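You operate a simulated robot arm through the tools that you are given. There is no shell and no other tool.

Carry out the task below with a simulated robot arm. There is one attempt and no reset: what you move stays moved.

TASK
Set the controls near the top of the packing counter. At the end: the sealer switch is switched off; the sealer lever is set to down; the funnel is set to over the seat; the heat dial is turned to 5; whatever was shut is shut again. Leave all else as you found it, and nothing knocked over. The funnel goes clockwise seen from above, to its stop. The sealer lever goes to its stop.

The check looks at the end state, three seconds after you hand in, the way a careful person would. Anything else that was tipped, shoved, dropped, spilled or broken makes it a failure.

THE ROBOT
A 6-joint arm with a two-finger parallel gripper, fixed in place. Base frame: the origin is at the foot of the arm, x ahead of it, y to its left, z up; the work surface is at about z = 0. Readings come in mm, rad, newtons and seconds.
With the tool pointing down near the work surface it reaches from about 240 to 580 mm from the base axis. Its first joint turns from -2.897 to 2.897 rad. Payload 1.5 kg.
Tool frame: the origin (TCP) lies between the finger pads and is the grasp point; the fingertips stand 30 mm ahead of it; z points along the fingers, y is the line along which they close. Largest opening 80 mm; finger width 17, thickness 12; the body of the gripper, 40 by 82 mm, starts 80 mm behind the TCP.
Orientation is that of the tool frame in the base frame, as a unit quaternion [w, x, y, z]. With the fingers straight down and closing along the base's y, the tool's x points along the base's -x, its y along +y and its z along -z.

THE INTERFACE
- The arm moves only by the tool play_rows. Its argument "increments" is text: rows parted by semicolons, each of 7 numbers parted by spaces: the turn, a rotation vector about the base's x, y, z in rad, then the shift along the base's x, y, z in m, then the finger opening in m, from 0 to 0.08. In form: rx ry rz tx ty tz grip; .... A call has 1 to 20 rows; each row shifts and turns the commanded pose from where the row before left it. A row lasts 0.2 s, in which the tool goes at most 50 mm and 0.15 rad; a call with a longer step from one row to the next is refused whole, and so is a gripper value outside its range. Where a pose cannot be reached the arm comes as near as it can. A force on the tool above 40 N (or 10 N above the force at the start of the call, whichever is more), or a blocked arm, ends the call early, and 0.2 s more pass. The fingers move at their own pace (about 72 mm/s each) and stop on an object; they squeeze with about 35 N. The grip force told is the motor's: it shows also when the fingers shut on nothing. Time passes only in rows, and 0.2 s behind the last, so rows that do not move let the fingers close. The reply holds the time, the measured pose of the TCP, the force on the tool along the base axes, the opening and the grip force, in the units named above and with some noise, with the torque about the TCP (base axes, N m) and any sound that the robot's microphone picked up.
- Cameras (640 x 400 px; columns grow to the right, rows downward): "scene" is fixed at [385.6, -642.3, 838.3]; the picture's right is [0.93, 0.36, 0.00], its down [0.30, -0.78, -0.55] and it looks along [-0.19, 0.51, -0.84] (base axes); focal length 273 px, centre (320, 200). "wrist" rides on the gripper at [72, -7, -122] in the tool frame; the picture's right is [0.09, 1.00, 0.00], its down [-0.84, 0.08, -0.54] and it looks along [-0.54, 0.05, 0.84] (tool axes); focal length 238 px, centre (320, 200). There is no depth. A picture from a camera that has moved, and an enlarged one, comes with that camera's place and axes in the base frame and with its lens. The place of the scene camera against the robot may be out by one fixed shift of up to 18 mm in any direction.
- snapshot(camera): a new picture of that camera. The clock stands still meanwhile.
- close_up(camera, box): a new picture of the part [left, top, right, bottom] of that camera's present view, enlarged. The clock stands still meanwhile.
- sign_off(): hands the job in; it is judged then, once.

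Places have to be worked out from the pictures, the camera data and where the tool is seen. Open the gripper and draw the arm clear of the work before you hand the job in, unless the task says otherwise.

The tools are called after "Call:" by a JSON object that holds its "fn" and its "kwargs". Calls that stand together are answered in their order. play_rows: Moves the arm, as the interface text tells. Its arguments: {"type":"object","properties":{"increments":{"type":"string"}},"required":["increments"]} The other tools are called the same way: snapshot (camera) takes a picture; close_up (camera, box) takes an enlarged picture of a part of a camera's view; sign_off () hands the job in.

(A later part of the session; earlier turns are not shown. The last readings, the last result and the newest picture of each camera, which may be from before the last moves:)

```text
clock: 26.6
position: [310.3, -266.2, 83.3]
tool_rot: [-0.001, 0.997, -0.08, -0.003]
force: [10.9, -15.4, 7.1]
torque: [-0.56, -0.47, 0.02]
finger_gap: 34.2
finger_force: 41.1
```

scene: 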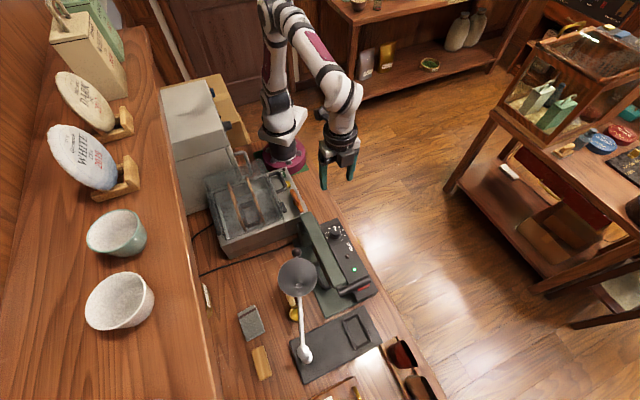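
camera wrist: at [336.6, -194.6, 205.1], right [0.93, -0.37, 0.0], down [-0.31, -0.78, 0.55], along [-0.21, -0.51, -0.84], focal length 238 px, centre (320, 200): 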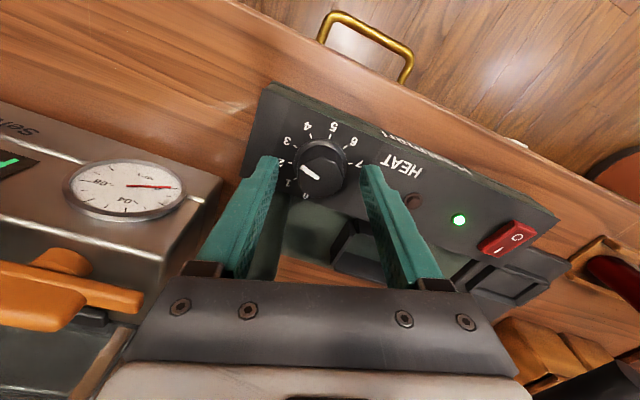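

Call:
{"fn": "play_rows", "kwargs": {"increments": "0 0 0 0.0008 -0.0015 0.0005 0.02; 0 0 0 0 0 0 0.02"}}

```text
clock: 27.2
position: [309.3, -264.6, 83.5]
tool_rot: [-0.002, 0.997, -0.08, -0.004]
force: [9.3, 9.4, -2.1]
torque: [0.08, -0.42, -0.03]
finger_gap: 34.0
finger_force: 41.8
```

Side load is now small (about 13 N). Opening the fingers in place, then checking the pointer.

Call:
{"fn": "play_rows", "kwargs": {"increments": "0 0 0 0 0 0 0.04; 0 0 0 0 0 0 0.048; 0 0 0 0 0 0 0.05; 0 0 0 0 0 0 0.05"}}

Call:
{"fn": "close_up", "kwargs": {"camera": "wrist", "box": [260, 110, 380, 230]}}

```text
clock: 28.2
position: [309.4, -268.1, 86.1]
tool_rot: [0.0, 0.997, -0.079, -0.003]
force: [0.4, -0.3, -1.1]
torque: [-0.01, -0.02, 0.03]
finger_gap: 49.8
finger_force: 0.1
```

```text
3.33 times, centred on (320, 170) of wrist
camera zoom: at [383.7, -271.9, 206.9], right [-0.07, -1.0, 0.0], down [-0.83, 0.06, 0.55], along [-0.55, 0.04, -0.84], focal length 794 px, centre (320, 300)
```

zoom: 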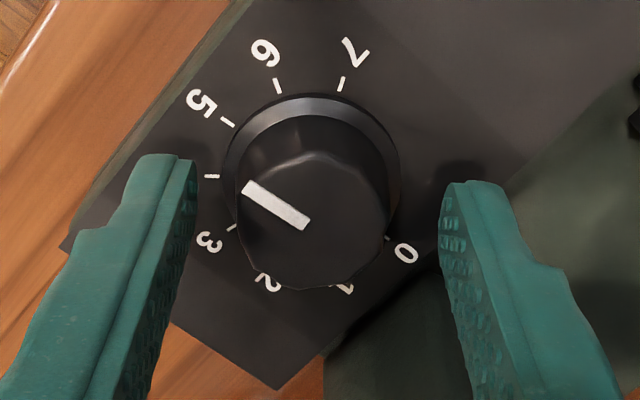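

Pointer remains on 5. I'll raise straight up clear of the knob and view it from above.

Call:
{"fn": "play_rows", "kwargs": {"increments": "0 0 0 0 0 0.02 0.05; 0 0 0 0 0 0.04 0.05; 0 0 0 0 0 0.045 0.05; 0 0 0 0 0 0.045 0.05; 0 0 0 0 0 0.045 0.05; 0 0 0 0 0 0 0.05"}}

Call:
{"fn": "close_up", "kwargs": {"camera": "wrist", "box": [280, 60, 360, 140]}}

Call:
{"fn": "close_up", "kwargs": {"camera": "scene", "box": [310, 215, 380, 305]}}

```text
clock: 29.6
position: [310.4, -267.0, 280.5]
tool_rot: [0.0, 0.997, -0.08, -0.003]
force: [-0.4, 0.2, -0.1]
torque: [-0.03, 0.06, 0.0]
finger_gap: 50.0
finger_force: 0.2
```

```text
5.00 times, centred on (320, 100) of wrist
camera zoom: at [383.1, -271.6, 402.8], right [-0.07, -1.0, 0.0], down [-0.83, 0.06, 0.55], along [-0.55, 0.04, -0.84], focal length 1192 px, centre (320, 700)
```

zoom: 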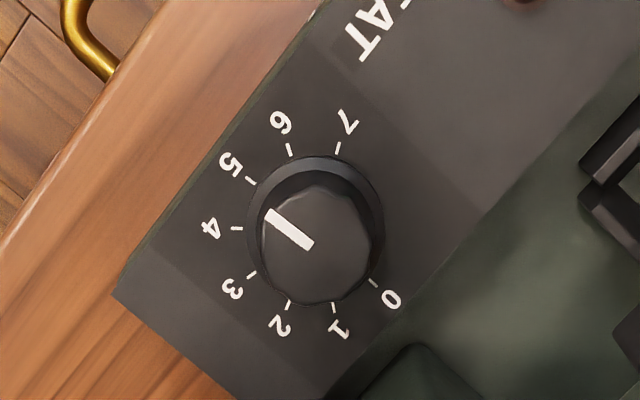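

```text
4.44 times, centred on (345, 260) of scene
camera zoom: at [385.6, -642.3, 838.3], right [0.93, 0.36, 0.0], down [0.3, -0.78, -0.55], along [-0.19, 0.51, -0.84], focal length 1212 px, centre (209, -67)
```

zoom: 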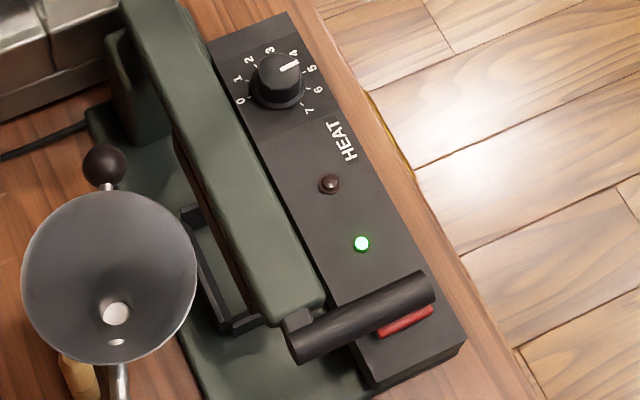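

The dial pointer is exactly on the 5 tick. Next the switch: its centre is ≈(433,-390,50), and the O half is on the user side. I'll yaw back to neutral and close the fingers; the vertical reach is marginal there, so I'll then tilt the tool outward along the counter.

Call:
{"fn": "play_rows", "kwargs": {"increments": "0 0 0.14 0 0 0 0.03; 0 0 0.14 0 0 0 0; 0 0 0.14 0 0 0 0; 0 0 0.14 0 0 0 0; 0 0 0.14 0 0 0 0; 0 0 0.14 0 0 0 0; 0 0 0.14 0 0 0 0; 0 0 0.14 0 0 0 0; 0 0 0.14 0 0 0 0; 0 0 0.14 0 0 0 0; 0 0 0.14 0 0 0 0; 0 0 0.14 0 0 0 0; 0 0 0.14 0 0 0 0; 0 0 0.14 0 0 0 0; 0 0 0.14 0 0 0 0; 0 0 0.14 0 0 0 0; 0 0 0.14 0 0 0 0; 0 0 0.133 0 0 0 0; 0 0 0 0 0 0 0"}}

Call:
{"fn": "play_rows", "kwargs": {"increments": "-0.0857 -0.084 0 0.01 -0.008 0 0; -0.0857 -0.084 0 0.01 -0.008 0 0; -0.0857 -0.084 0 0.01 -0.008 0 0; -0.0857 -0.084 0 0.01 -0.008 0 0; -0.0857 -0.084 0 0.01 -0.008 0 0; 0 0 0 0.02 -0.016 -0.02 0; 0 0 0 0.02 -0.016 -0.02 0; 0 0 0 0.02 -0.016 -0.02 0; 0 0 0 0.01 -0.008 -0.02 0; 0 0 0 0.006 -0.008 0 0; 0 0 0 0 0 0 0"}}

Call:
{"fn": "snapshot", "kwargs": {"camera": "wrist"}}

Call:
{"fn": "snapshot", "kwargs": {"camera": "scene"}}

```text
clock: 33.6
position: [309.6, -267.3, 279.2]
tool_rot: [0.004, 0.384, 0.923, -0.001]
force: [-0.9, -0.9, -0.2]
torque: [0.01, -0.02, -0.01]
finger_gap: 0.0
finger_force: 20.9
```

```text
clock: 36.0
position: [435.6, -371.5, 201.0]
tool_rot: [0.275, 0.367, 0.881, -0.117]
force: [0.1, -0.4, 0.5]
torque: [0.0, 0.0, 0.0]
finger_gap: 0.0
finger_force: 21.1
```

```text
taken
camera wrist: at [341.1, -284.0, 260.2], right [0.65, 0.75, -0.06], down [0.32, -0.21, 0.92], along [0.68, -0.62, -0.38], focal length 238 px, centre (320, 200)
```

wrist: 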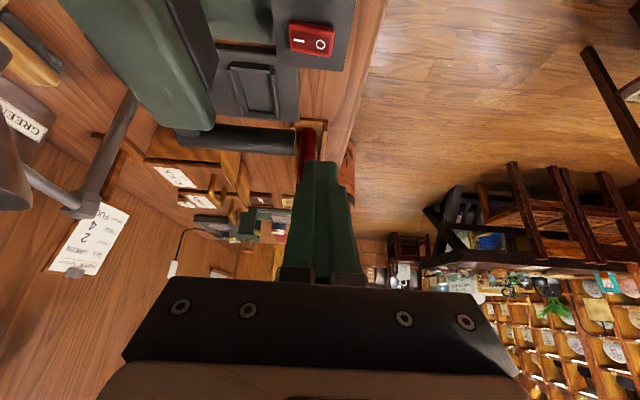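

```text
taken
```

scene: 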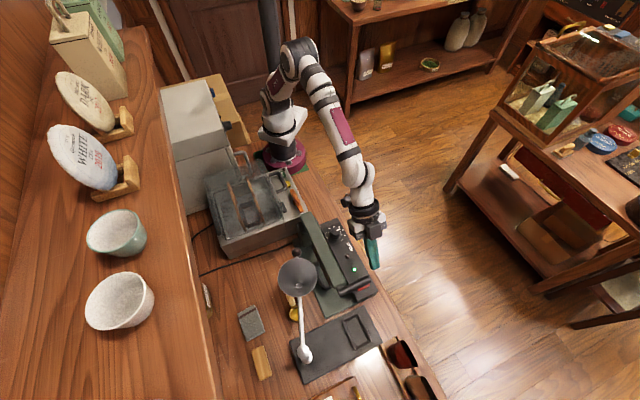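

Position checks out: switch centre ≈(434,-393), O mark ≈(441,-386), handle-bar end ≈(444,-405,145), which the fingers clear on the user side. Descending to hover above the O half.

Call:
{"fn": "play_rows", "kwargs": {"increments": "0 0 0 0.0026 -0.0041 0 0; 0 0 0 0 0 -0.03 0; 0 0 0 0 0 -0.03 0; 0 0 0 0 0 -0.03 0; 0 0 0 0 0 0 0"}}

Call:
{"fn": "snapshot", "kwargs": {"camera": "wrist"}}

Call:
{"fn": "close_up", "kwargs": {"camera": "scene", "box": [310, 215, 410, 315]}}

```text
clock: 37.2
position: [438.9, -375.9, 110.2]
tool_rot: [0.275, 0.367, 0.881, -0.117]
force: [-0.5, 0.4, 0.5]
torque: [0.0, 0.01, -0.02]
finger_gap: 0.0
finger_force: 21.6
```

```text
taken
camera wrist: at [343.8, -288.6, 169.6], right [0.65, 0.75, -0.06], down [0.32, -0.21, 0.92], along [0.68, -0.62, -0.38], focal length 238 px, centre (320, 200)
```

wrist: 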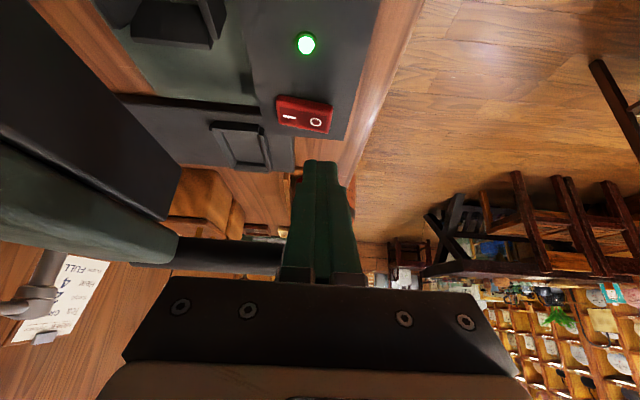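

```text
4.00 times, centred on (360, 265) of scene
camera zoom: at [385.6, -642.3, 838.3], right [0.93, 0.36, 0.0], down [0.3, -0.78, -0.55], along [-0.19, 0.51, -0.84], focal length 1091 px, centre (160, -60)
```

zoom: 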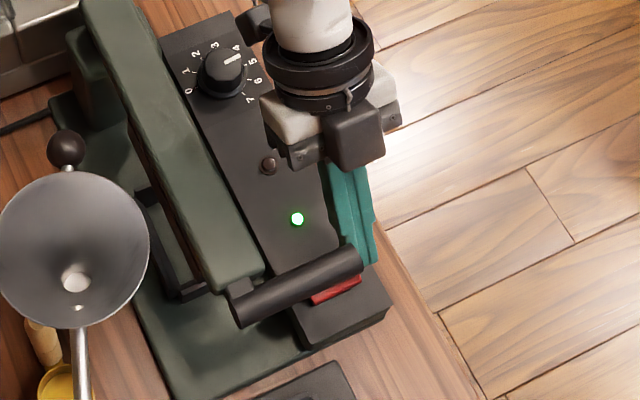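

The tip is lined up over the O half (w≈50, O half spans 36–55). Descending in small steps to press it.

Call:
{"fn": "play_rows", "kwargs": {"increments": "0 0 0 0 0 -0.01 0; 0 0 0 0 0 -0.01 0; 0 0 0 0 0 -0.003 0; 0 0 0 0 0 -0.003 0; 0 0 0 0 0 0 0"}}

Call:
{"fn": "close_up", "kwargs": {"camera": "wrist", "box": [240, 60, 400, 220]}}

```text
clock: 38.4
position: [438.9, -375.7, 84.1]
tool_rot: [0.275, 0.367, 0.881, -0.117]
force: [-0.7, -0.6, 0.4]
torque: [0.03, 0.0, 0.0]
finger_gap: 0.0
finger_force: 21.7
```

```text
2.50 times, centred on (320, 140) of wrist
camera zoom: at [344.4, -288.3, 143.6], right [0.65, 0.75, -0.06], down [0.32, -0.21, 0.92], along [0.68, -0.62, -0.38], focal length 596 px, centre (320, 350)
```

zoom: 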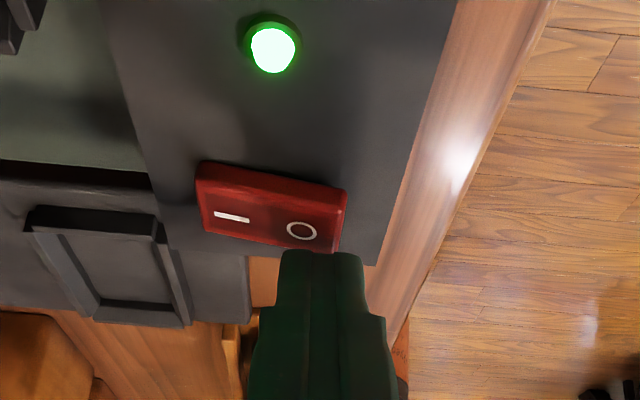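

No contact yet; the tip hovers a few mm above the O mark. Continuing in 2 mm steps.

Call:
{"fn": "play_rows", "kwargs": {"increments": "0 0 0 0 0 -0.002 0; 0 0 0 0 0 -0.002 0; 0 0 0 0 0 -0.002 0; 0 0 0 0 0 0 0"}}

Call:
{"fn": "close_up", "kwargs": {"camera": "wrist", "box": [240, 60, 400, 220]}}

```text
clock: 39.4
position: [438.7, -375.1, 77.9]
tool_rot: [0.276, 0.367, 0.881, -0.117]
force: [0.0, 0.8, 1.9]
torque: [0.0, -0.03, 0.0]
finger_gap: 0.0
finger_force: 21.2
```

```text
2.50 times, centred on (320, 140) of wrist
camera zoom: at [344.0, -288.3, 137.9], right [0.65, 0.75, -0.06], down [0.32, -0.21, 0.92], along [0.68, -0.62, -0.38], focal length 596 px, centre (320, 350)
```

zoom: 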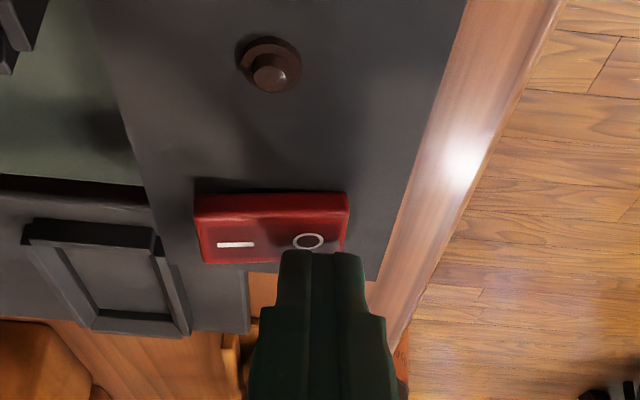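

The green light went out: the switch has flipped to O. Lifting straight off and checking it stays.

Call:
{"fn": "play_rows", "kwargs": {"increments": "0 0 0 0 0 0.01 0; 0 0 0 0 0 0.03 0; 0 0 0 0 0 0.04 0; 0 0 0 0 0 0.04 0; 0 0 0 0 0 0 0"}}

Call:
{"fn": "snapshot", "kwargs": {"camera": "wrist"}}

Call:
{"fn": "snapshot", "kwargs": {"camera": "scene"}}

Call:
{"fn": "close_up", "kwargs": {"camera": "scene", "box": [250, 240, 390, 380]}}

```text
clock: 40.6
position: [439.8, -375.3, 198.6]
tool_rot: [0.275, 0.367, 0.881, -0.118]
force: [2.0, 8.0, -0.9]
torque: [0.16, -0.06, 0.11]
finger_gap: 0.1
finger_force: 20.8
```

```text
taken
camera wrist: at [345.0, -288.2, 256.9], right [0.65, 0.75, -0.06], down [0.32, -0.21, 0.92], along [0.68, -0.62, -0.38], focal length 238 px, centre (320, 200)
```

wrist: 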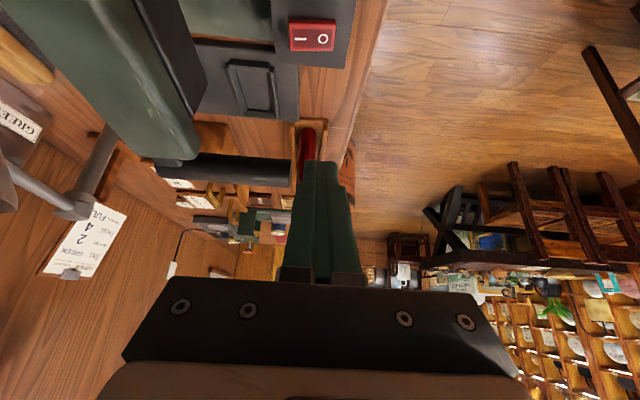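

```text
taken
```

scene: 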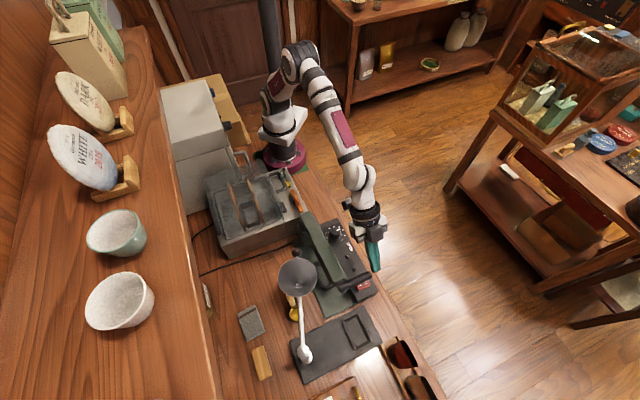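

```text
2.86 times, centred on (320, 310) of scene
camera zoom: at [385.6, -642.3, 838.3], right [0.93, 0.36, 0.0], down [0.3, -0.78, -0.55], along [-0.19, 0.51, -0.84], focal length 779 px, centre (320, -114)
```

zoom: 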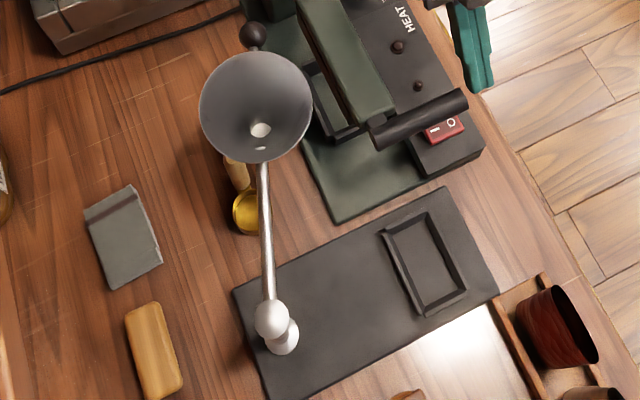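

The switch stays at O, but the handle bar has risen roughly 10 mm: its end was touching the finger's side and got dragged up. I'll slide clear toward the user side, then re-press the lever afterwards.

Call:
{"fn": "play_rows", "kwargs": {"increments": "0 0 0 0.0071 0.007 0 0; 0 0 0 0.0143 0.014 0 0; 0 0 0 -0.01 0.02 0.03 0; 0 0 0 -0.01 0.02 0.03 0; 0 0 0 0 0 0 0"}}

Call:
{"fn": "snapshot", "kwargs": {"camera": "wrist"}}

Call:
{"fn": "close_up", "kwargs": {"camera": "scene", "box": [310, 215, 380, 305]}}

```text
clock: 41.8
position: [439.6, -314.7, 257.8]
tool_rot: [0.275, 0.367, 0.881, -0.117]
force: [-0.2, 0.3, -0.2]
torque: [-0.02, 0.04, 0.0]
finger_gap: 0.0
finger_force: 21.7
```

```text
taken
camera wrist: at [345.0, -226.1, 317.7], right [0.65, 0.75, -0.06], down [0.32, -0.21, 0.92], along [0.68, -0.62, -0.38], focal length 238 px, centre (320, 200)
```

wrist: 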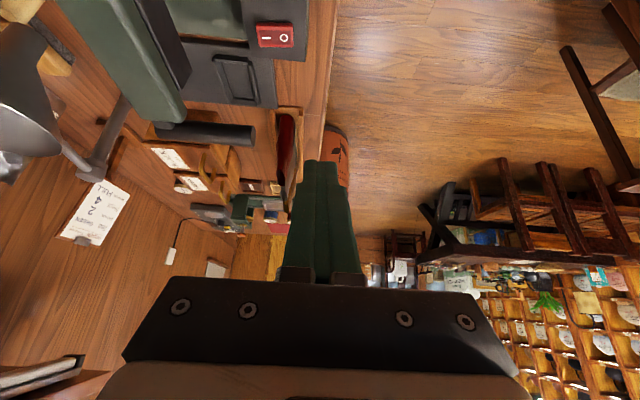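

```text
4.44 times, centred on (345, 260) of scene
camera zoom: at [385.6, -642.3, 838.3], right [0.93, 0.36, 0.0], down [0.3, -0.78, -0.55], along [-0.19, 0.51, -0.84], focal length 1212 px, centre (209, -67)
```

zoom: 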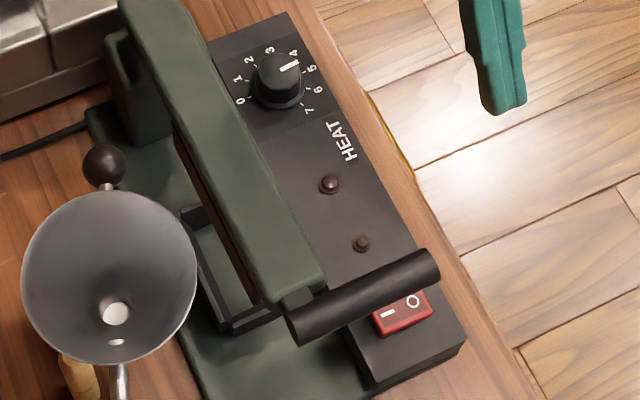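

The lever needs a re-press (I'll do that last, after the funnel). Before swinging the funnel I must know whether its spout and knob clear the lowered lever, so I'll yaw the camera to view the funnel from the side.

Call:
{"fn": "play_rows", "kwargs": {"increments": "0 0 -0.12 -0.0222 -0.0083 0 0; 0 0 -0.12 -0.0222 -0.0083 0 0; 0 0 -0.12 -0.0222 -0.0083 0 0; 0 0 -0.12 -0.0222 -0.0083 0 0; 0 0 -0.12 -0.0222 -0.0083 0 0; 0 0 0 0 0 0 0"}}

Call:
{"fn": "snapshot", "kwargs": {"camera": "wrist"}}

```text
clock: 43.2
position: [327.8, -356.0, 257.6]
tool_rot: [0.229, 0.612, 0.732, -0.193]
force: [-0.1, -0.3, 0.5]
torque: [0.01, 0.0, 0.01]
finger_gap: 0.2
finger_force: 21.4
```

```text
taken
camera wrist: at [300.6, -230.6, 317.5], right [0.97, 0.25, -0.06], down [0.15, -0.36, 0.92], along [0.21, -0.9, -0.38], focal length 238 px, centre (320, 200)
```

wrist: 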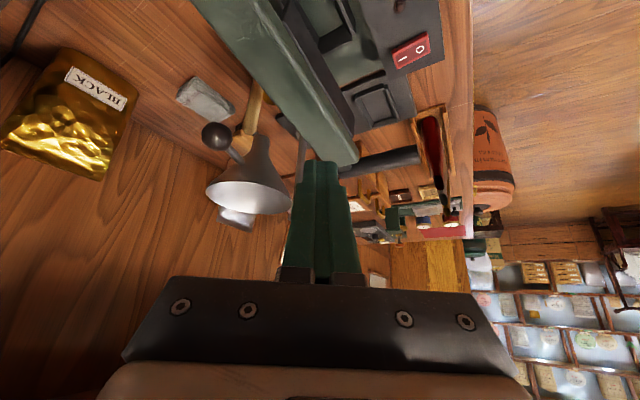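

Call:
{"fn": "close_up", "kwargs": {"camera": "wrist", "box": [180, 70, 340, 240]}}

Call:
{"fn": "close_up", "kwargs": {"camera": "wrist", "box": [200, 0, 440, 200]}}

```text
2.35 times, centred on (260, 155) of wrist
camera zoom: at [300.6, -230.6, 317.5], right [0.97, 0.25, -0.06], down [0.15, -0.36, 0.92], along [0.21, -0.9, -0.38], focal length 561 px, centre (461, 306)
```

zoom: 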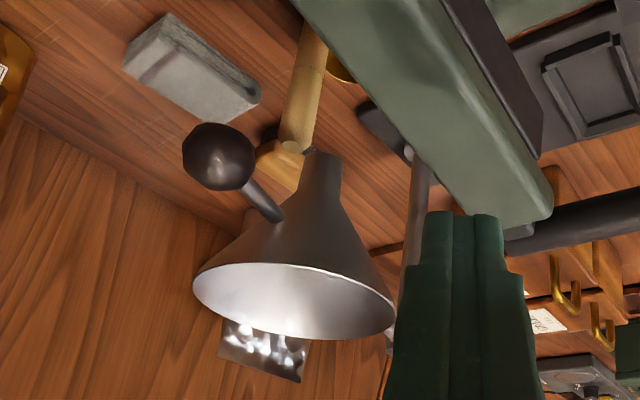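

```text
2.00 times, centred on (320, 100) of wrist
camera zoom: at [300.6, -230.6, 317.5], right [0.97, 0.25, -0.06], down [0.15, -0.36, 0.92], along [0.21, -0.9, -0.38], focal length 477 px, centre (320, 400)
```

zoom: 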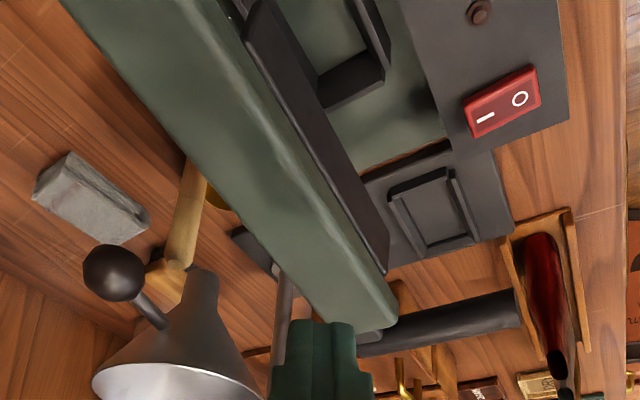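

The spout bottom is at z≈136, below the lowered lever's top (157), so the swing may foul the lever end. I'll get high-zoom scene views, nearly overhead of the funnel pivot, to measure that clearance.

Call:
{"fn": "close_up", "kwargs": {"camera": "scene", "box": [270, 250, 390, 370]}}

Call:
{"fn": "close_up", "kwargs": {"camera": "scene", "box": [265, 250, 345, 300]}}

Call:
{"fn": "close_up", "kwargs": {"camera": "scene", "box": [320, 260, 384, 300]}}

Call:
{"fn": "close_up", "kwargs": {"camera": "scene", "box": [280, 320, 344, 372]}}

```text
3.33 times, centred on (330, 310) of scene
camera zoom: at [385.6, -642.3, 838.3], right [0.93, 0.36, 0.0], down [0.3, -0.78, -0.55], along [-0.19, 0.51, -0.84], focal length 909 px, centre (287, -167)
```

zoom: 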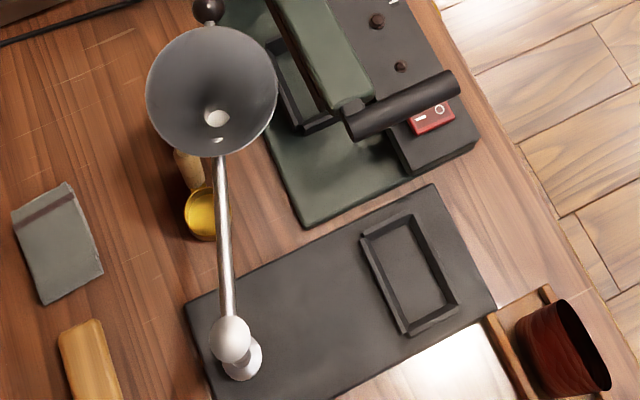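

```text
8.00 times, centred on (305, 275) of scene
camera zoom: at [385.6, -642.3, 838.3], right [0.93, 0.36, 0.0], down [0.3, -0.78, -0.55], along [-0.19, 0.51, -0.84], focal length 2182 px, centre (440, -400)
```

zoom: 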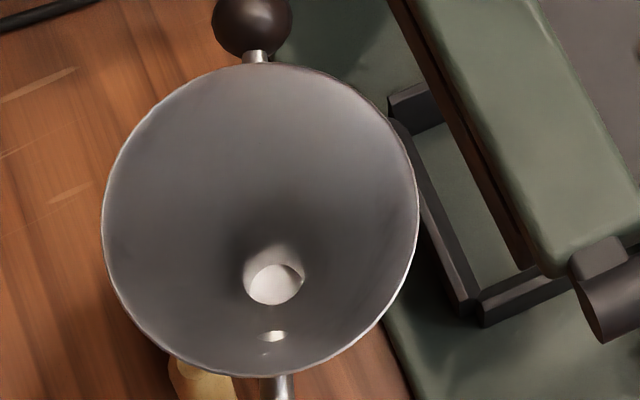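

```text
10.00 times, centred on (352, 280) of scene
camera zoom: at [385.6, -642.3, 838.3], right [0.93, 0.36, 0.0], down [0.3, -0.78, -0.55], along [-0.19, 0.51, -0.84], focal length 2727 px, centre (0, -600)
```

zoom: 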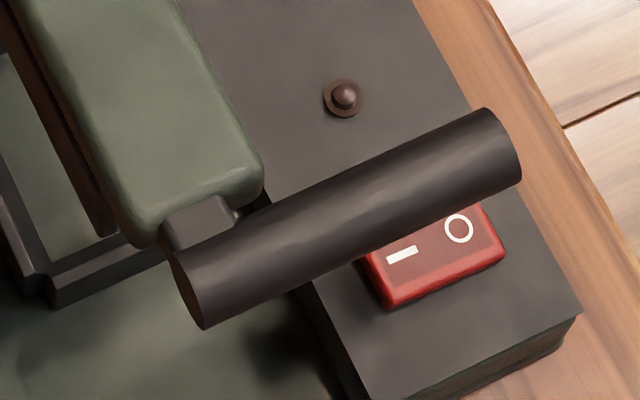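

```text
7.69 times, centred on (312, 346) of scene
camera zoom: at [385.6, -642.3, 838.3], right [0.93, 0.36, 0.0], down [0.3, -0.78, -0.55], along [-0.19, 0.51, -0.84], focal length 2098 px, centre (382, -923)
```

zoom: 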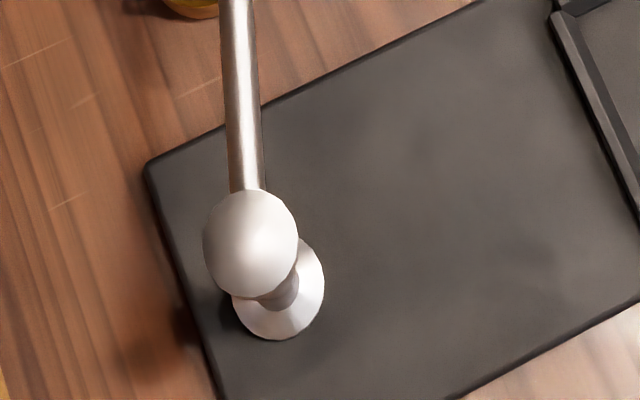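

Measured: spout path outer radius ≈153 mm from the pivot versus the lever-bar's inner end at ≈153 mm. It's marginal, and best with the lever fully down. So I'll first re-press the lever to its stop, using the tilted tool on the lever's top, well away from the funnel rim.

Call:
{"fn": "play_rows", "kwargs": {"increments": "0 0 0.12 0.0043 -0.0101 0 0; 0 0 0.12 0.0043 -0.0101 0 0; 0 0 0.12 0.0043 -0.0101 0 0; 0 0 0.12 0.0043 -0.0101 0 0; 0 0 0.12 0.0043 -0.0101 0 0; 0 0 0 0 0 -0.025 0; 0 0 0 0 0 -0.025 0; 0 0 0 0 0 0 0"}}

Call:
{"fn": "snapshot", "kwargs": {"camera": "wrist"}}

Call:
{"fn": "close_up", "kwargs": {"camera": "scene", "box": [260, 210, 390, 310]}}

```text
clock: 45.0
position: [350.8, -406.9, 208.8]
tool_rot: [0.274, 0.366, 0.881, -0.117]
force: [-1.3, 0.0, -0.4]
torque: [-0.01, -0.02, -0.01]
finger_gap: 0.0
finger_force: 21.6
```

```text
taken
camera wrist: at [256.5, -318.9, 268.2], right [0.65, 0.75, -0.06], down [0.32, -0.21, 0.92], along [0.68, -0.62, -0.38], focal length 238 px, centre (320, 200)
```

wrist: 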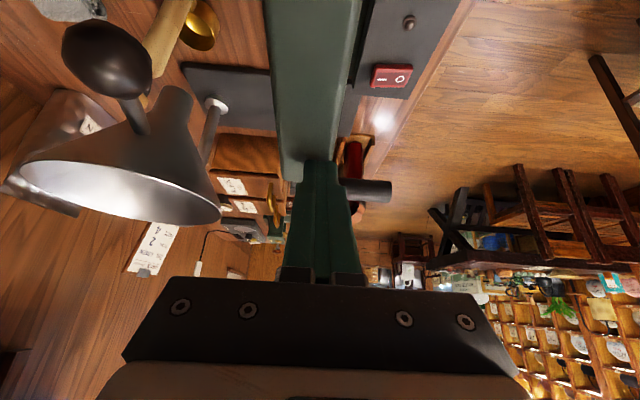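

```text
4.00 times, centred on (325, 260) of scene
camera zoom: at [385.6, -642.3, 838.3], right [0.93, 0.36, 0.0], down [0.3, -0.78, -0.55], along [-0.19, 0.51, -0.84], focal length 1091 px, centre (300, -40)
```

zoom: 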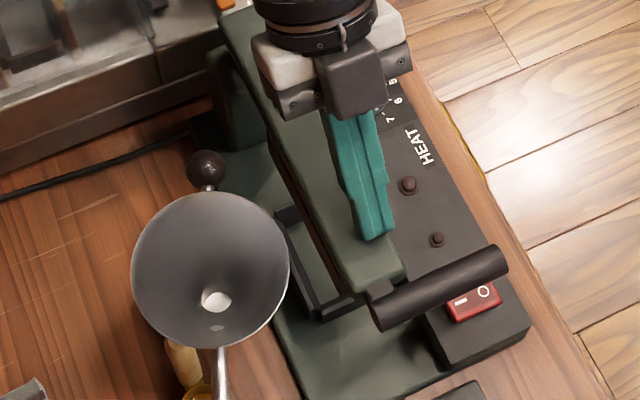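

Tip is just above the lever's top near its end, clear of the funnel. Pressing down gently in small steps.

Call:
{"fn": "play_rows", "kwargs": {"increments": "0 0 0 0 0 -0.006 0; 0 0 0 0 0 -0.004 0; 0 0 0 0 0 -0.004 0; 0 0 0 0 0 -0.003 0; 0 0 0 0 0 -0.002 0; 0 0 0 0 0 -0.002 0; 0 0 0 0 0 -0.002 0; 0 0 0 0 0 0 0"}}

Call:
{"fn": "close_up", "kwargs": {"camera": "scene", "box": [260, 210, 390, 310]}}

```text
clock: 46.8
position: [350.8, -406.8, 186.4]
tool_rot: [0.276, 0.366, 0.881, -0.118]
force: [-2.1, 5.7, 18.2]
torque: [0.02, -0.05, -0.01]
finger_gap: 0.1
finger_force: 21.2
```

```text
4.00 times, centred on (325, 260) of scene
camera zoom: at [385.6, -642.3, 838.3], right [0.93, 0.36, 0.0], down [0.3, -0.78, -0.55], along [-0.19, 0.51, -0.84], focal length 1091 px, centre (300, -40)
```

zoom: 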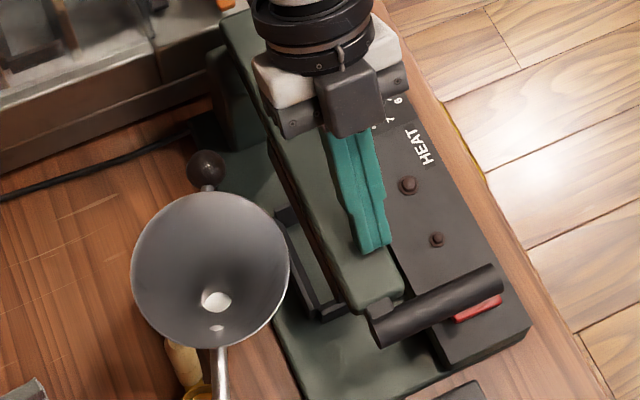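

Lever is on its stop again (18 N reaction). Lifting straight off and measuring the bar's final position against the funnel.

Call:
{"fn": "play_rows", "kwargs": {"increments": "0 0 0 0 0 0.01 0; 0 0 0 0 0 0.03 0; 0 0 0 -0.005 0.005 0.04 0; 0 0 0 -0.01 0.01 0.04 0; 0 0 0 0 0 0 0"}}

Call:
{"fn": "close_up", "kwargs": {"camera": "scene", "box": [310, 260, 390, 310]}}

Call:
{"fn": "close_up", "kwargs": {"camera": "wrist", "box": [140, 60, 400, 220]}}

```text
clock: 48.0
position: [334.5, -392.3, 304.6]
tool_rot: [0.275, 0.367, 0.881, -0.117]
force: [-0.7, -0.4, -0.8]
torque: [-0.01, 0.0, 0.01]
finger_gap: 0.0
finger_force: 20.6
```

```text
8.00 times, centred on (350, 285) of scene
camera zoom: at [385.6, -642.3, 838.3], right [0.93, 0.36, 0.0], down [0.3, -0.78, -0.55], along [-0.19, 0.51, -0.84], focal length 2182 px, centre (80, -480)
```

zoom: 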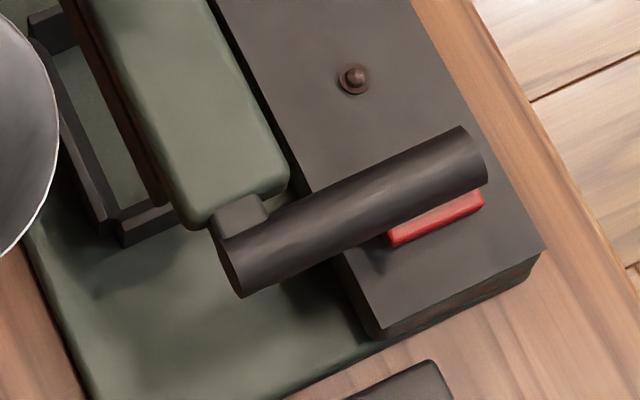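

```text
2.46 times, centred on (270, 140) of wrist
camera zoom: at [240.5, -304.1, 364.9], right [0.65, 0.75, -0.06], down [0.32, -0.21, 0.92], along [0.68, -0.62, -0.38], focal length 587 px, centre (443, 348)
```

zoom: 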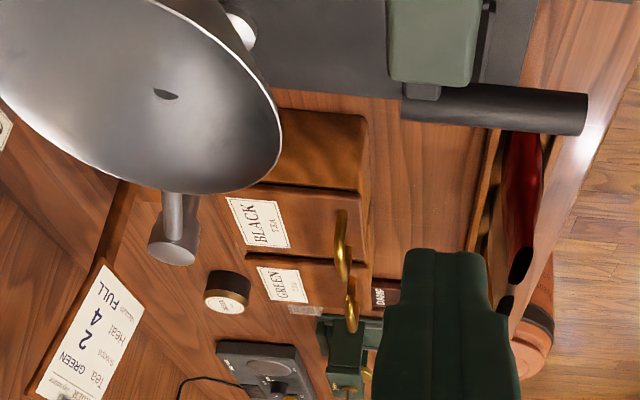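

The bar at stop is at (s≈600, z≈148, inner end w≈-54) while the spout sweeps right through there, so the lever must be lifted out of the way for the swing and lowered again afterwards. I'll turn the tool 90° about its own axis and open up to grip the handle bar near its user end.

Call:
{"fn": "play_rows", "kwargs": {"increments": "0.0524 -0.0537 -0.1077 0.0057 0.0003 -0.0029 0.02; 0.0524 -0.0537 -0.1077 0.0057 0.0003 -0.0029 0.03; 0.0524 -0.0537 -0.1077 0.0057 0.0003 -0.0029 0.05; 0.0524 -0.0537 -0.1077 0.0057 0.0003 -0.0029 0.06; 0.0524 -0.0537 -0.1077 0.0057 0.0003 -0.0029 0.06; 0.0524 -0.0537 -0.1077 0.0057 0.0003 -0.0029 0.06; 0.0524 -0.0537 -0.1077 0.0057 0.0003 -0.0029 0.06; 0.0524 -0.0537 -0.1077 0.0057 0.0003 -0.0029 0.06; 0.0524 -0.0537 -0.1077 0.0057 0.0003 -0.0029 0.06; 0.0524 -0.0537 -0.1077 0.0057 0.0003 -0.0029 0.06; 0.0524 -0.0537 -0.1077 0.0057 0.0003 -0.0029 0.06; 0.0524 -0.0537 -0.1077 0.0057 0.0003 -0.0029 0.06; 0 0 0 0 0 0 0.06"}}

Call:
{"fn": "snapshot", "kwargs": {"camera": "wrist"}}

Call:
{"fn": "close_up", "kwargs": {"camera": "scene", "box": [260, 170, 420, 310]}}

```text
clock: 50.8
position: [404.0, -388.0, 270.6]
tool_rot: [0.279, 0.883, 0.36, 0.113]
force: [0.3, 0.2, 0.2]
torque: [0.01, 0.04, 0.02]
finger_gap: 60.0
finger_force: 0.0
```

```text
taken
camera wrist: at [403.3, -283.6, 366.7], right [0.64, -0.52, 0.57], down [-0.77, -0.41, 0.49], along [-0.02, -0.75, -0.66], focal length 238 px, centre (320, 200)
```

wrist: 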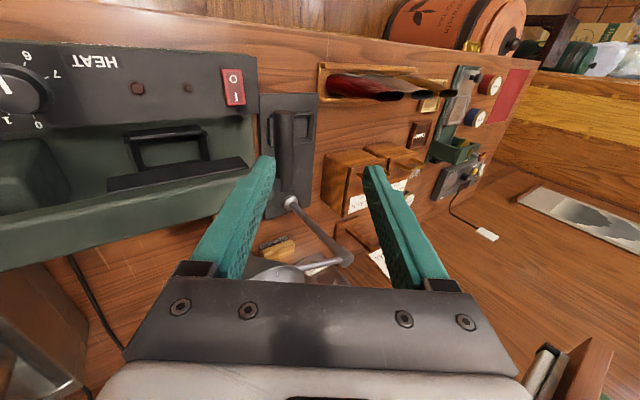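

```text
2.86 times, centred on (340, 240) of scene
camera zoom: at [385.6, -642.3, 838.3], right [0.93, 0.36, 0.0], down [0.3, -0.78, -0.55], along [-0.19, 0.51, -0.84], focal length 779 px, centre (263, 86)
```

zoom: 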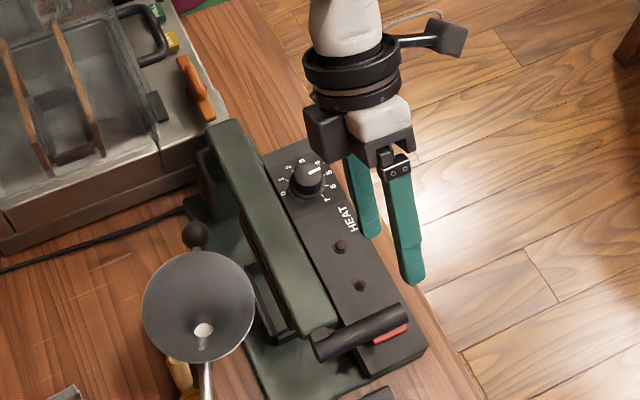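

Good view: the bar lies across between the fingers' lines. Lowering to the pre-grasp point.

Call:
{"fn": "play_rows", "kwargs": {"increments": "0 0 0 0 0 -0.03 0.06; 0 0 0 -0.001 -0.001 -0.035 0.06; 0 0 0 0 0 0 0.06"}}

Call:
{"fn": "snapshot", "kwargs": {"camera": "wrist"}}

```text
clock: 51.6
position: [403.1, -390.1, 205.1]
tool_rot: [0.278, 0.883, 0.362, 0.113]
force: [0.5, -0.2, 0.0]
torque: [-0.02, 0.01, 0.01]
finger_gap: 60.2
finger_force: 0.0
```

```text
taken
camera wrist: at [402.5, -283.9, 301.2], right [0.64, -0.52, 0.57], down [-0.77, -0.41, 0.49], along [-0.02, -0.75, -0.66], focal length 238 px, centre (320, 200)
```

wrist: 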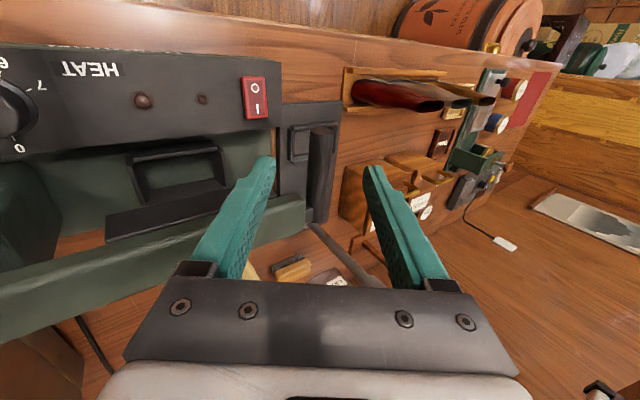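

The bar is centred between the open fingers. Advancing along the tool axis to straddle it, then closing.

Call:
{"fn": "play_rows", "kwargs": {"increments": "0 0 0 0.008 -0.0082 -0.0165 0.06; 0 0 0 0.008 -0.0082 -0.0165 0.06; 0 0 0 0.006 -0.0061 -0.0123 0.06; 0 0 0 0.004 -0.0041 -0.0082 0.06; 0 0 0 0 0 0 0.06"}}

Call:
{"fn": "snapshot", "kwargs": {"camera": "wrist"}}

Call:
{"fn": "close_up", "kwargs": {"camera": "scene", "box": [280, 210, 420, 320]}}

```text
clock: 52.8
position: [428.7, -416.2, 151.1]
tool_rot: [0.279, 0.883, 0.361, 0.113]
force: [0.1, -0.6, -0.5]
torque: [0.03, 0.02, -0.03]
finger_gap: 59.9
finger_force: 0.1
```

```text
taken
camera wrist: at [428.6, -310.8, 247.9], right [0.64, -0.52, 0.57], down [-0.77, -0.41, 0.49], along [-0.02, -0.75, -0.66], focal length 238 px, centre (320, 200)
```

wrist: 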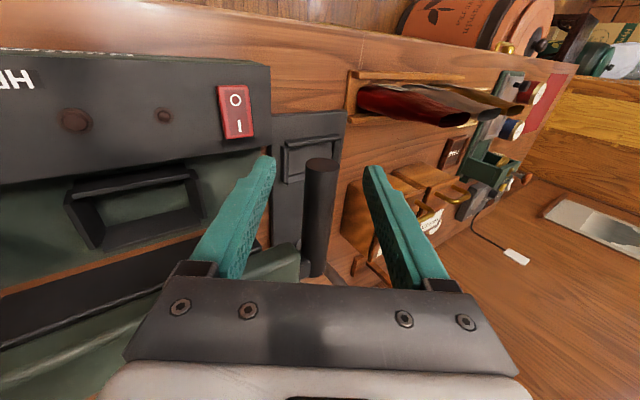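

```text
3.64 times, centred on (350, 265) of scene
camera zoom: at [385.6, -642.3, 838.3], right [0.93, 0.36, 0.0], down [0.3, -0.78, -0.55], along [-0.19, 0.51, -0.84], focal length 992 px, centre (211, -36)
```

zoom: 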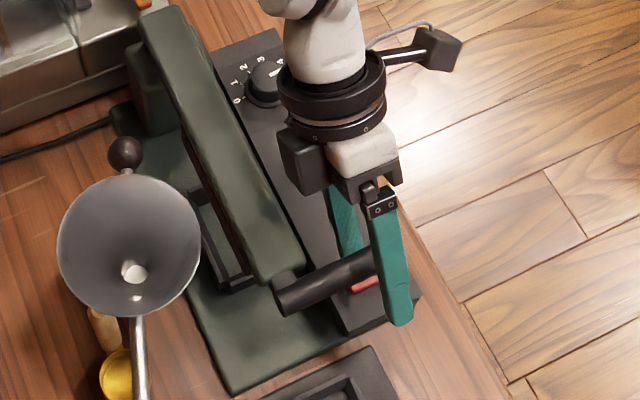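

Bar is centred in the jaws. Closing on it.

Call:
{"fn": "play_rows", "kwargs": {"increments": "0 0 0 0 0 0 0.04; 0 0 0 0 0 0 0.03; 0 0 0 0 0 0 0.015; 0 0 0 0 0 0 0.015; 0 0 0 0 0 0 0.015"}}

```text
clock: 54.0
position: [428.5, -414.8, 152.0]
tool_rot: [0.278, 0.883, 0.361, 0.113]
force: [3.0, -4.0, 0.5]
torque: [-0.09, 0.05, 0.13]
finger_gap: 19.6
finger_force: 33.7
```

Gripped (19.6 mm bar, low side force). Lifting along the arc about the hinge, starting with a short 12° to check forces.

Call:
{"fn": "play_rows", "kwargs": {"increments": "0 0 0 -0.0004 0.0004 0.0121 0.015; 0 0 0 -0.0008 0.0009 0.012 0.015; 0 0 0 -0.0013 0.0013 0.012 0.015; 0 0 0 -0.0017 0.0017 0.0119 0.015; 0 0 0 0 0 0 0.015"}}

Call:
{"fn": "close_up", "kwargs": {"camera": "scene", "box": [280, 210, 420, 320]}}

```text
clock: 55.2
position: [423.9, -410.6, 199.9]
tool_rot: [0.277, 0.883, 0.362, 0.111]
force: [-9.7, 24.0, -5.0]
torque: [0.16, 0.0, 0.22]
finger_gap: 19.3
finger_force: 33.0
```

```text
3.64 times, centred on (350, 265) of scene
camera zoom: at [385.6, -642.3, 838.3], right [0.93, 0.36, 0.0], down [0.3, -0.78, -0.55], along [-0.19, 0.51, -0.84], focal length 992 px, centre (211, -36)
```

zoom: 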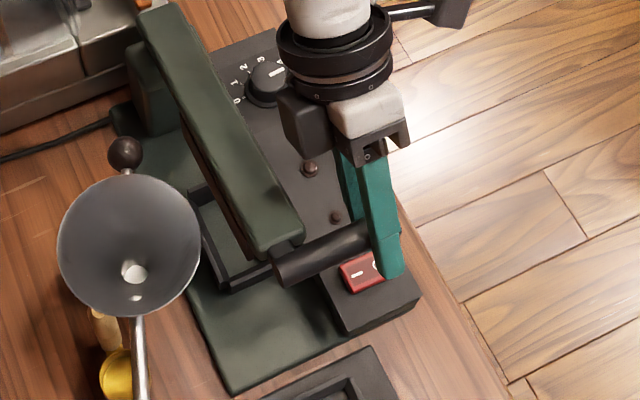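

The lever follows, pulling inward by 24 N, so the hinge is a little lower than I assumed. I'll correct inward and continue with an updated arc.

Call:
{"fn": "play_rows", "kwargs": {"increments": "0 0 0 -0.0018 0.0018 0 0.015; 0 0 0 -0.0028 0.0029 0.0117 0.015; 0 0 0 -0.0032 0.0033 0.0115 0.015; 0 0 0 -0.0036 0.0037 0.0112 0.015; 0 0 0 0 0 0 0.015"}}

```text
clock: 56.4
position: [415.0, -400.7, 236.3]
tool_rot: [0.281, 0.881, 0.362, 0.114]
force: [24.7, -19.5, 13.6]
torque: [-0.27, 0.07, 0.04]
finger_gap: 19.6
finger_force: 34.0
```

Force now points radially outward; fitting the three recorded points gives the hinge at s≈385, z≈150, R≈211. Unloading and continuing on that arc.

Call:
{"fn": "play_rows", "kwargs": {"increments": "0 0 0 0.0019 -0.0019 0.0012 0.015; 0 0 0 -0.0034 0.0034 0.0099 0.015; 0 0 0 -0.0037 0.0038 0.0097 0.015; 0 0 0 -0.0041 0.0041 0.0094 0.015; 0 0 0 0 0 0 0.015"}}

```text
clock: 57.6
position: [402.2, -390.0, 265.3]
tool_rot: [0.277, 0.883, 0.362, 0.113]
force: [6.2, -13.8, 9.3]
torque: [-0.04, 0.03, 0.11]
finger_gap: 19.8
finger_force: 33.2
```

Call:
{"fn": "play_rows", "kwargs": {"increments": "0 0 0 -0.0037 0.0038 0.0098 0.015; 0 0 0 -0.0048 0.0049 0.0087 0.015; 0 0 0 -0.005 0.0051 0.0083 0.015; 0 0 0 -0.0053 0.0054 0.0079 0.015; 0 0 0 -0.0057 0.0058 0.0075 0.015; 0 0 0 0 0 0 0.015"}}

Call:
{"fn": "snapshot", "kwargs": {"camera": "scene"}}

```text
clock: 59.0
position: [379.5, -364.4, 307.5]
tool_rot: [0.279, 0.883, 0.361, 0.113]
force: [-5.4, -19.9, 12.1]
torque: [-0.28, 0.21, -0.1]
finger_gap: 19.6
finger_force: 33.5
```

```text
taken
```

scene: 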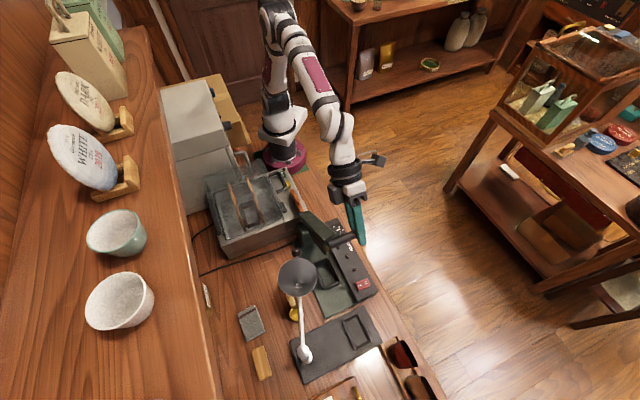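

At β≈48° now. I'll lift two more steps, then open only slightly (caged) to test whether the lever holds itself.

Call:
{"fn": "play_rows", "kwargs": {"increments": "0 0 0 -0.0056 0.0064 0.0071 0.015; 0 0 0 -0.006 0.0065 0.0067 0.015; 0 0 0 0 0 0 0.015; 0 0 0 0 0 0 0.026; 0 0 0 0 0 0 0.028; 0 0 0 0 0 0 0.028; 0 0 0 0 0 0 0.028"}}

Call:
{"fn": "snapshot", "kwargs": {"camera": "wrist"}}

Call:
{"fn": "close_up", "kwargs": {"camera": "scene", "box": [280, 160, 420, 280]}}

```text
clock: 59.6
position: [368.2, -353.8, 322.9]
tool_rot: [0.283, 0.881, 0.362, 0.113]
force: [0.0, -0.9, 2.1]
torque: [0.13, -0.04, 0.19]
finger_gap: 19.4
finger_force: 33.8
stopped in row 3: the force on the tool passed its limit at 41 N (the readings are from after the stop); the commanded pose is now the measured one
```

```text
taken
camera wrist: at [367.2, -248.6, 418.4], right [0.64, -0.51, 0.58], down [-0.77, -0.41, 0.49], along [-0.02, -0.76, -0.65], focal length 238 px, centre (320, 200)
```

wrist: 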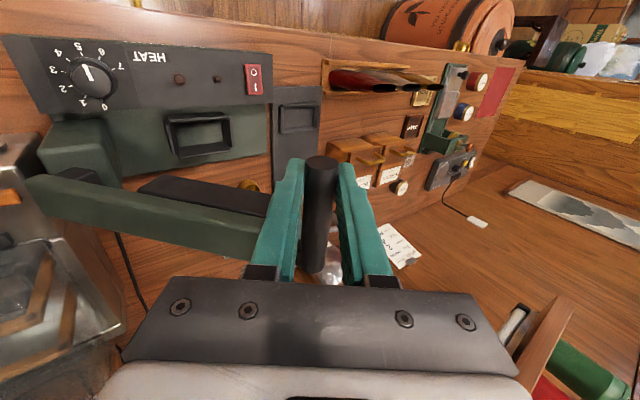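

```text
3.33 times, centred on (350, 220) of scene
camera zoom: at [385.6, -642.3, 838.3], right [0.93, 0.36, 0.0], down [0.3, -0.78, -0.55], along [-0.19, 0.51, -0.84], focal length 909 px, centre (220, 133)
```

zoom: 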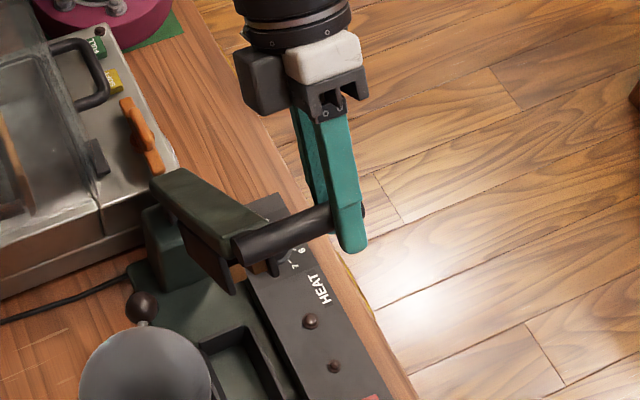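

Good, the lever is at β≈54° with the load gone. Opening slightly to test that it holds.

Call:
{"fn": "play_rows", "kwargs": {"increments": "0 0 0 0 0 0 0.024; 0 0 0 0 0 0 0.028; 0 0 0 0 0 0 0.028; 0 0 0 0 0 0 0.028; 0 0 0 0 0 0 0.028"}}

Call:
{"fn": "close_up", "kwargs": {"camera": "wrist", "box": [240, 130, 400, 290]}}

Call:
{"fn": "close_up", "kwargs": {"camera": "scene", "box": [280, 160, 420, 280]}}

```text
clock: 60.9
position: [367.6, -353.5, 323.7]
tool_rot: [0.281, 0.882, 0.362, 0.114]
force: [0.7, 0.4, 0.5]
torque: [0.03, 0.02, 0.01]
finger_gap: 28.2
finger_force: 0.1
```

```text
2.50 times, centred on (320, 210) of wrist
camera zoom: at [367.2, -248.5, 418.2], right [0.64, -0.51, 0.58], down [-0.77, -0.41, 0.49], along [-0.02, -0.76, -0.65], focal length 596 px, centre (320, 175)
```

zoom: 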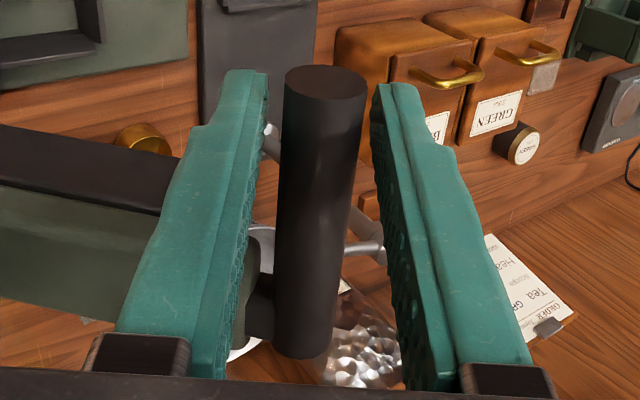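

```text
3.33 times, centred on (350, 220) of scene
camera zoom: at [385.6, -642.3, 838.3], right [0.93, 0.36, 0.0], down [0.3, -0.78, -0.55], along [-0.19, 0.51, -0.84], focal length 909 px, centre (220, 133)
```

zoom: 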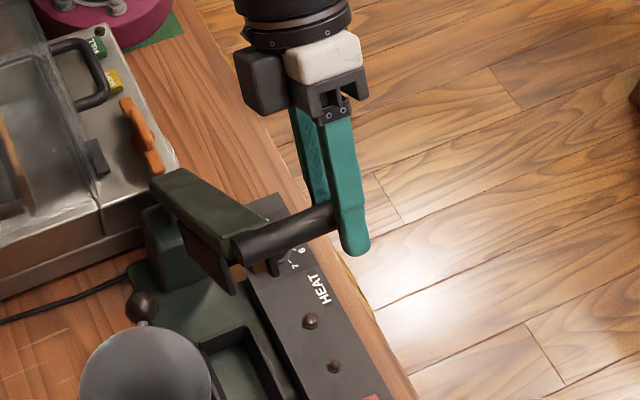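

The lever holds by itself at about 54°. Opening wide and retreating back along the tool axis, then up.

Call:
{"fn": "play_rows", "kwargs": {"increments": "0 0 0 0 0 0 0.05; 0 0 0 0 0 0 0.06; 0 0 0 -0.008 0.0082 0.0164 0.06; 0 0 0 -0.008 0.0082 0.0164 0.06; 0 0 0 -0.008 0.0082 0.0164 0.06; 0 0 0 -0.008 0.0082 0.0164 0.06; 0 0 0 0 0 0.03 0.06; 0 0 0 0 0 0 0.03"}}

Call:
{"fn": "snapshot", "kwargs": {"camera": "scene"}}

```text
clock: 62.6
position: [336.6, -320.4, 419.2]
tool_rot: [0.282, 0.881, 0.363, 0.114]
force: [-0.2, -0.3, -0.1]
torque: [-0.01, -0.01, -0.01]
finger_gap: 29.8
finger_force: 0.1
```

```text
taken
```

scene: 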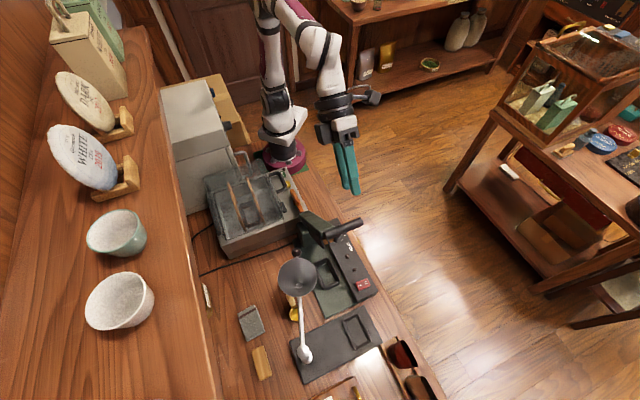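

Now moving high over to the wall side of the funnel, rotating the tool back to neutral with fingers closed.

Call:
{"fn": "play_rows", "kwargs": {"increments": "-0.0524 0.0537 0.1077 -0.0114 -0.0141 0 0; -0.0524 0.0537 0.1077 -0.0114 -0.0141 0 0; -0.0524 0.0537 0.1077 -0.0114 -0.0141 0 0; -0.0524 0.0537 0.1077 -0.0114 -0.0141 0 0; -0.0524 0.0537 0.1077 -0.0114 -0.0141 0 0; -0.0524 0.0537 0.1077 -0.0114 -0.0141 0 0; -0.0524 0.0537 0.1077 -0.0114 -0.0141 0 0; -0.0524 0.0537 0.1077 -0.0114 -0.0141 0 0; 0 0 0 0 0 0 0"}}

Call:
{"fn": "snapshot", "kwargs": {"camera": "wrist"}}

Call:
{"fn": "snapshot", "kwargs": {"camera": "scene"}}

```text
clock: 64.7
position: [244.8, -434.6, 418.6]
tool_rot: [0.299, 0.58, 0.756, -0.039]
force: [-0.3, 0.1, 0.6]
torque: [0.0, -0.03, 0.0]
finger_gap: 0.0
finger_force: 21.8
```

```text
taken
camera wrist: at [178.9, -325.1, 480.5], right [0.88, 0.4, 0.24], down [-0.03, -0.47, 0.88], along [0.47, -0.79, -0.4], focal length 238 px, centre (320, 200)
```

wrist: 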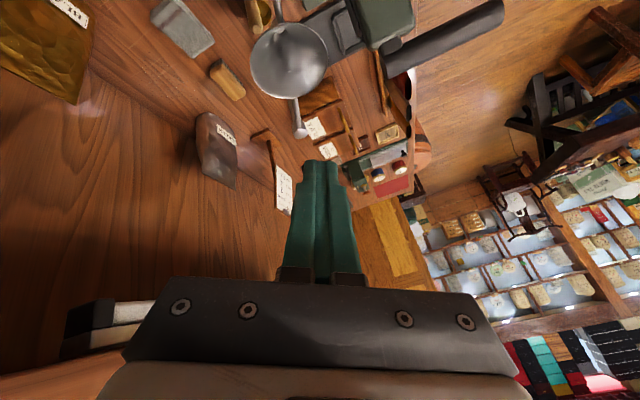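

```text
taken
```

scene: 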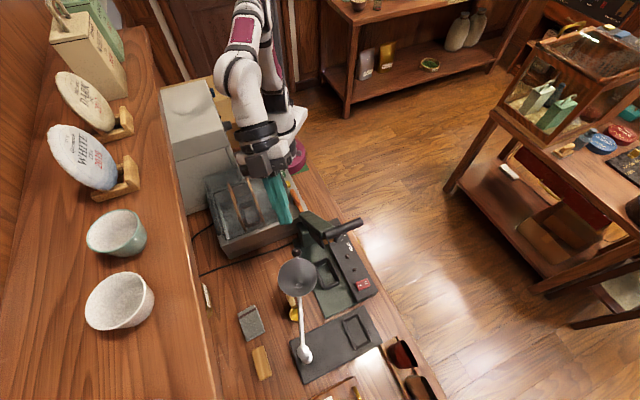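

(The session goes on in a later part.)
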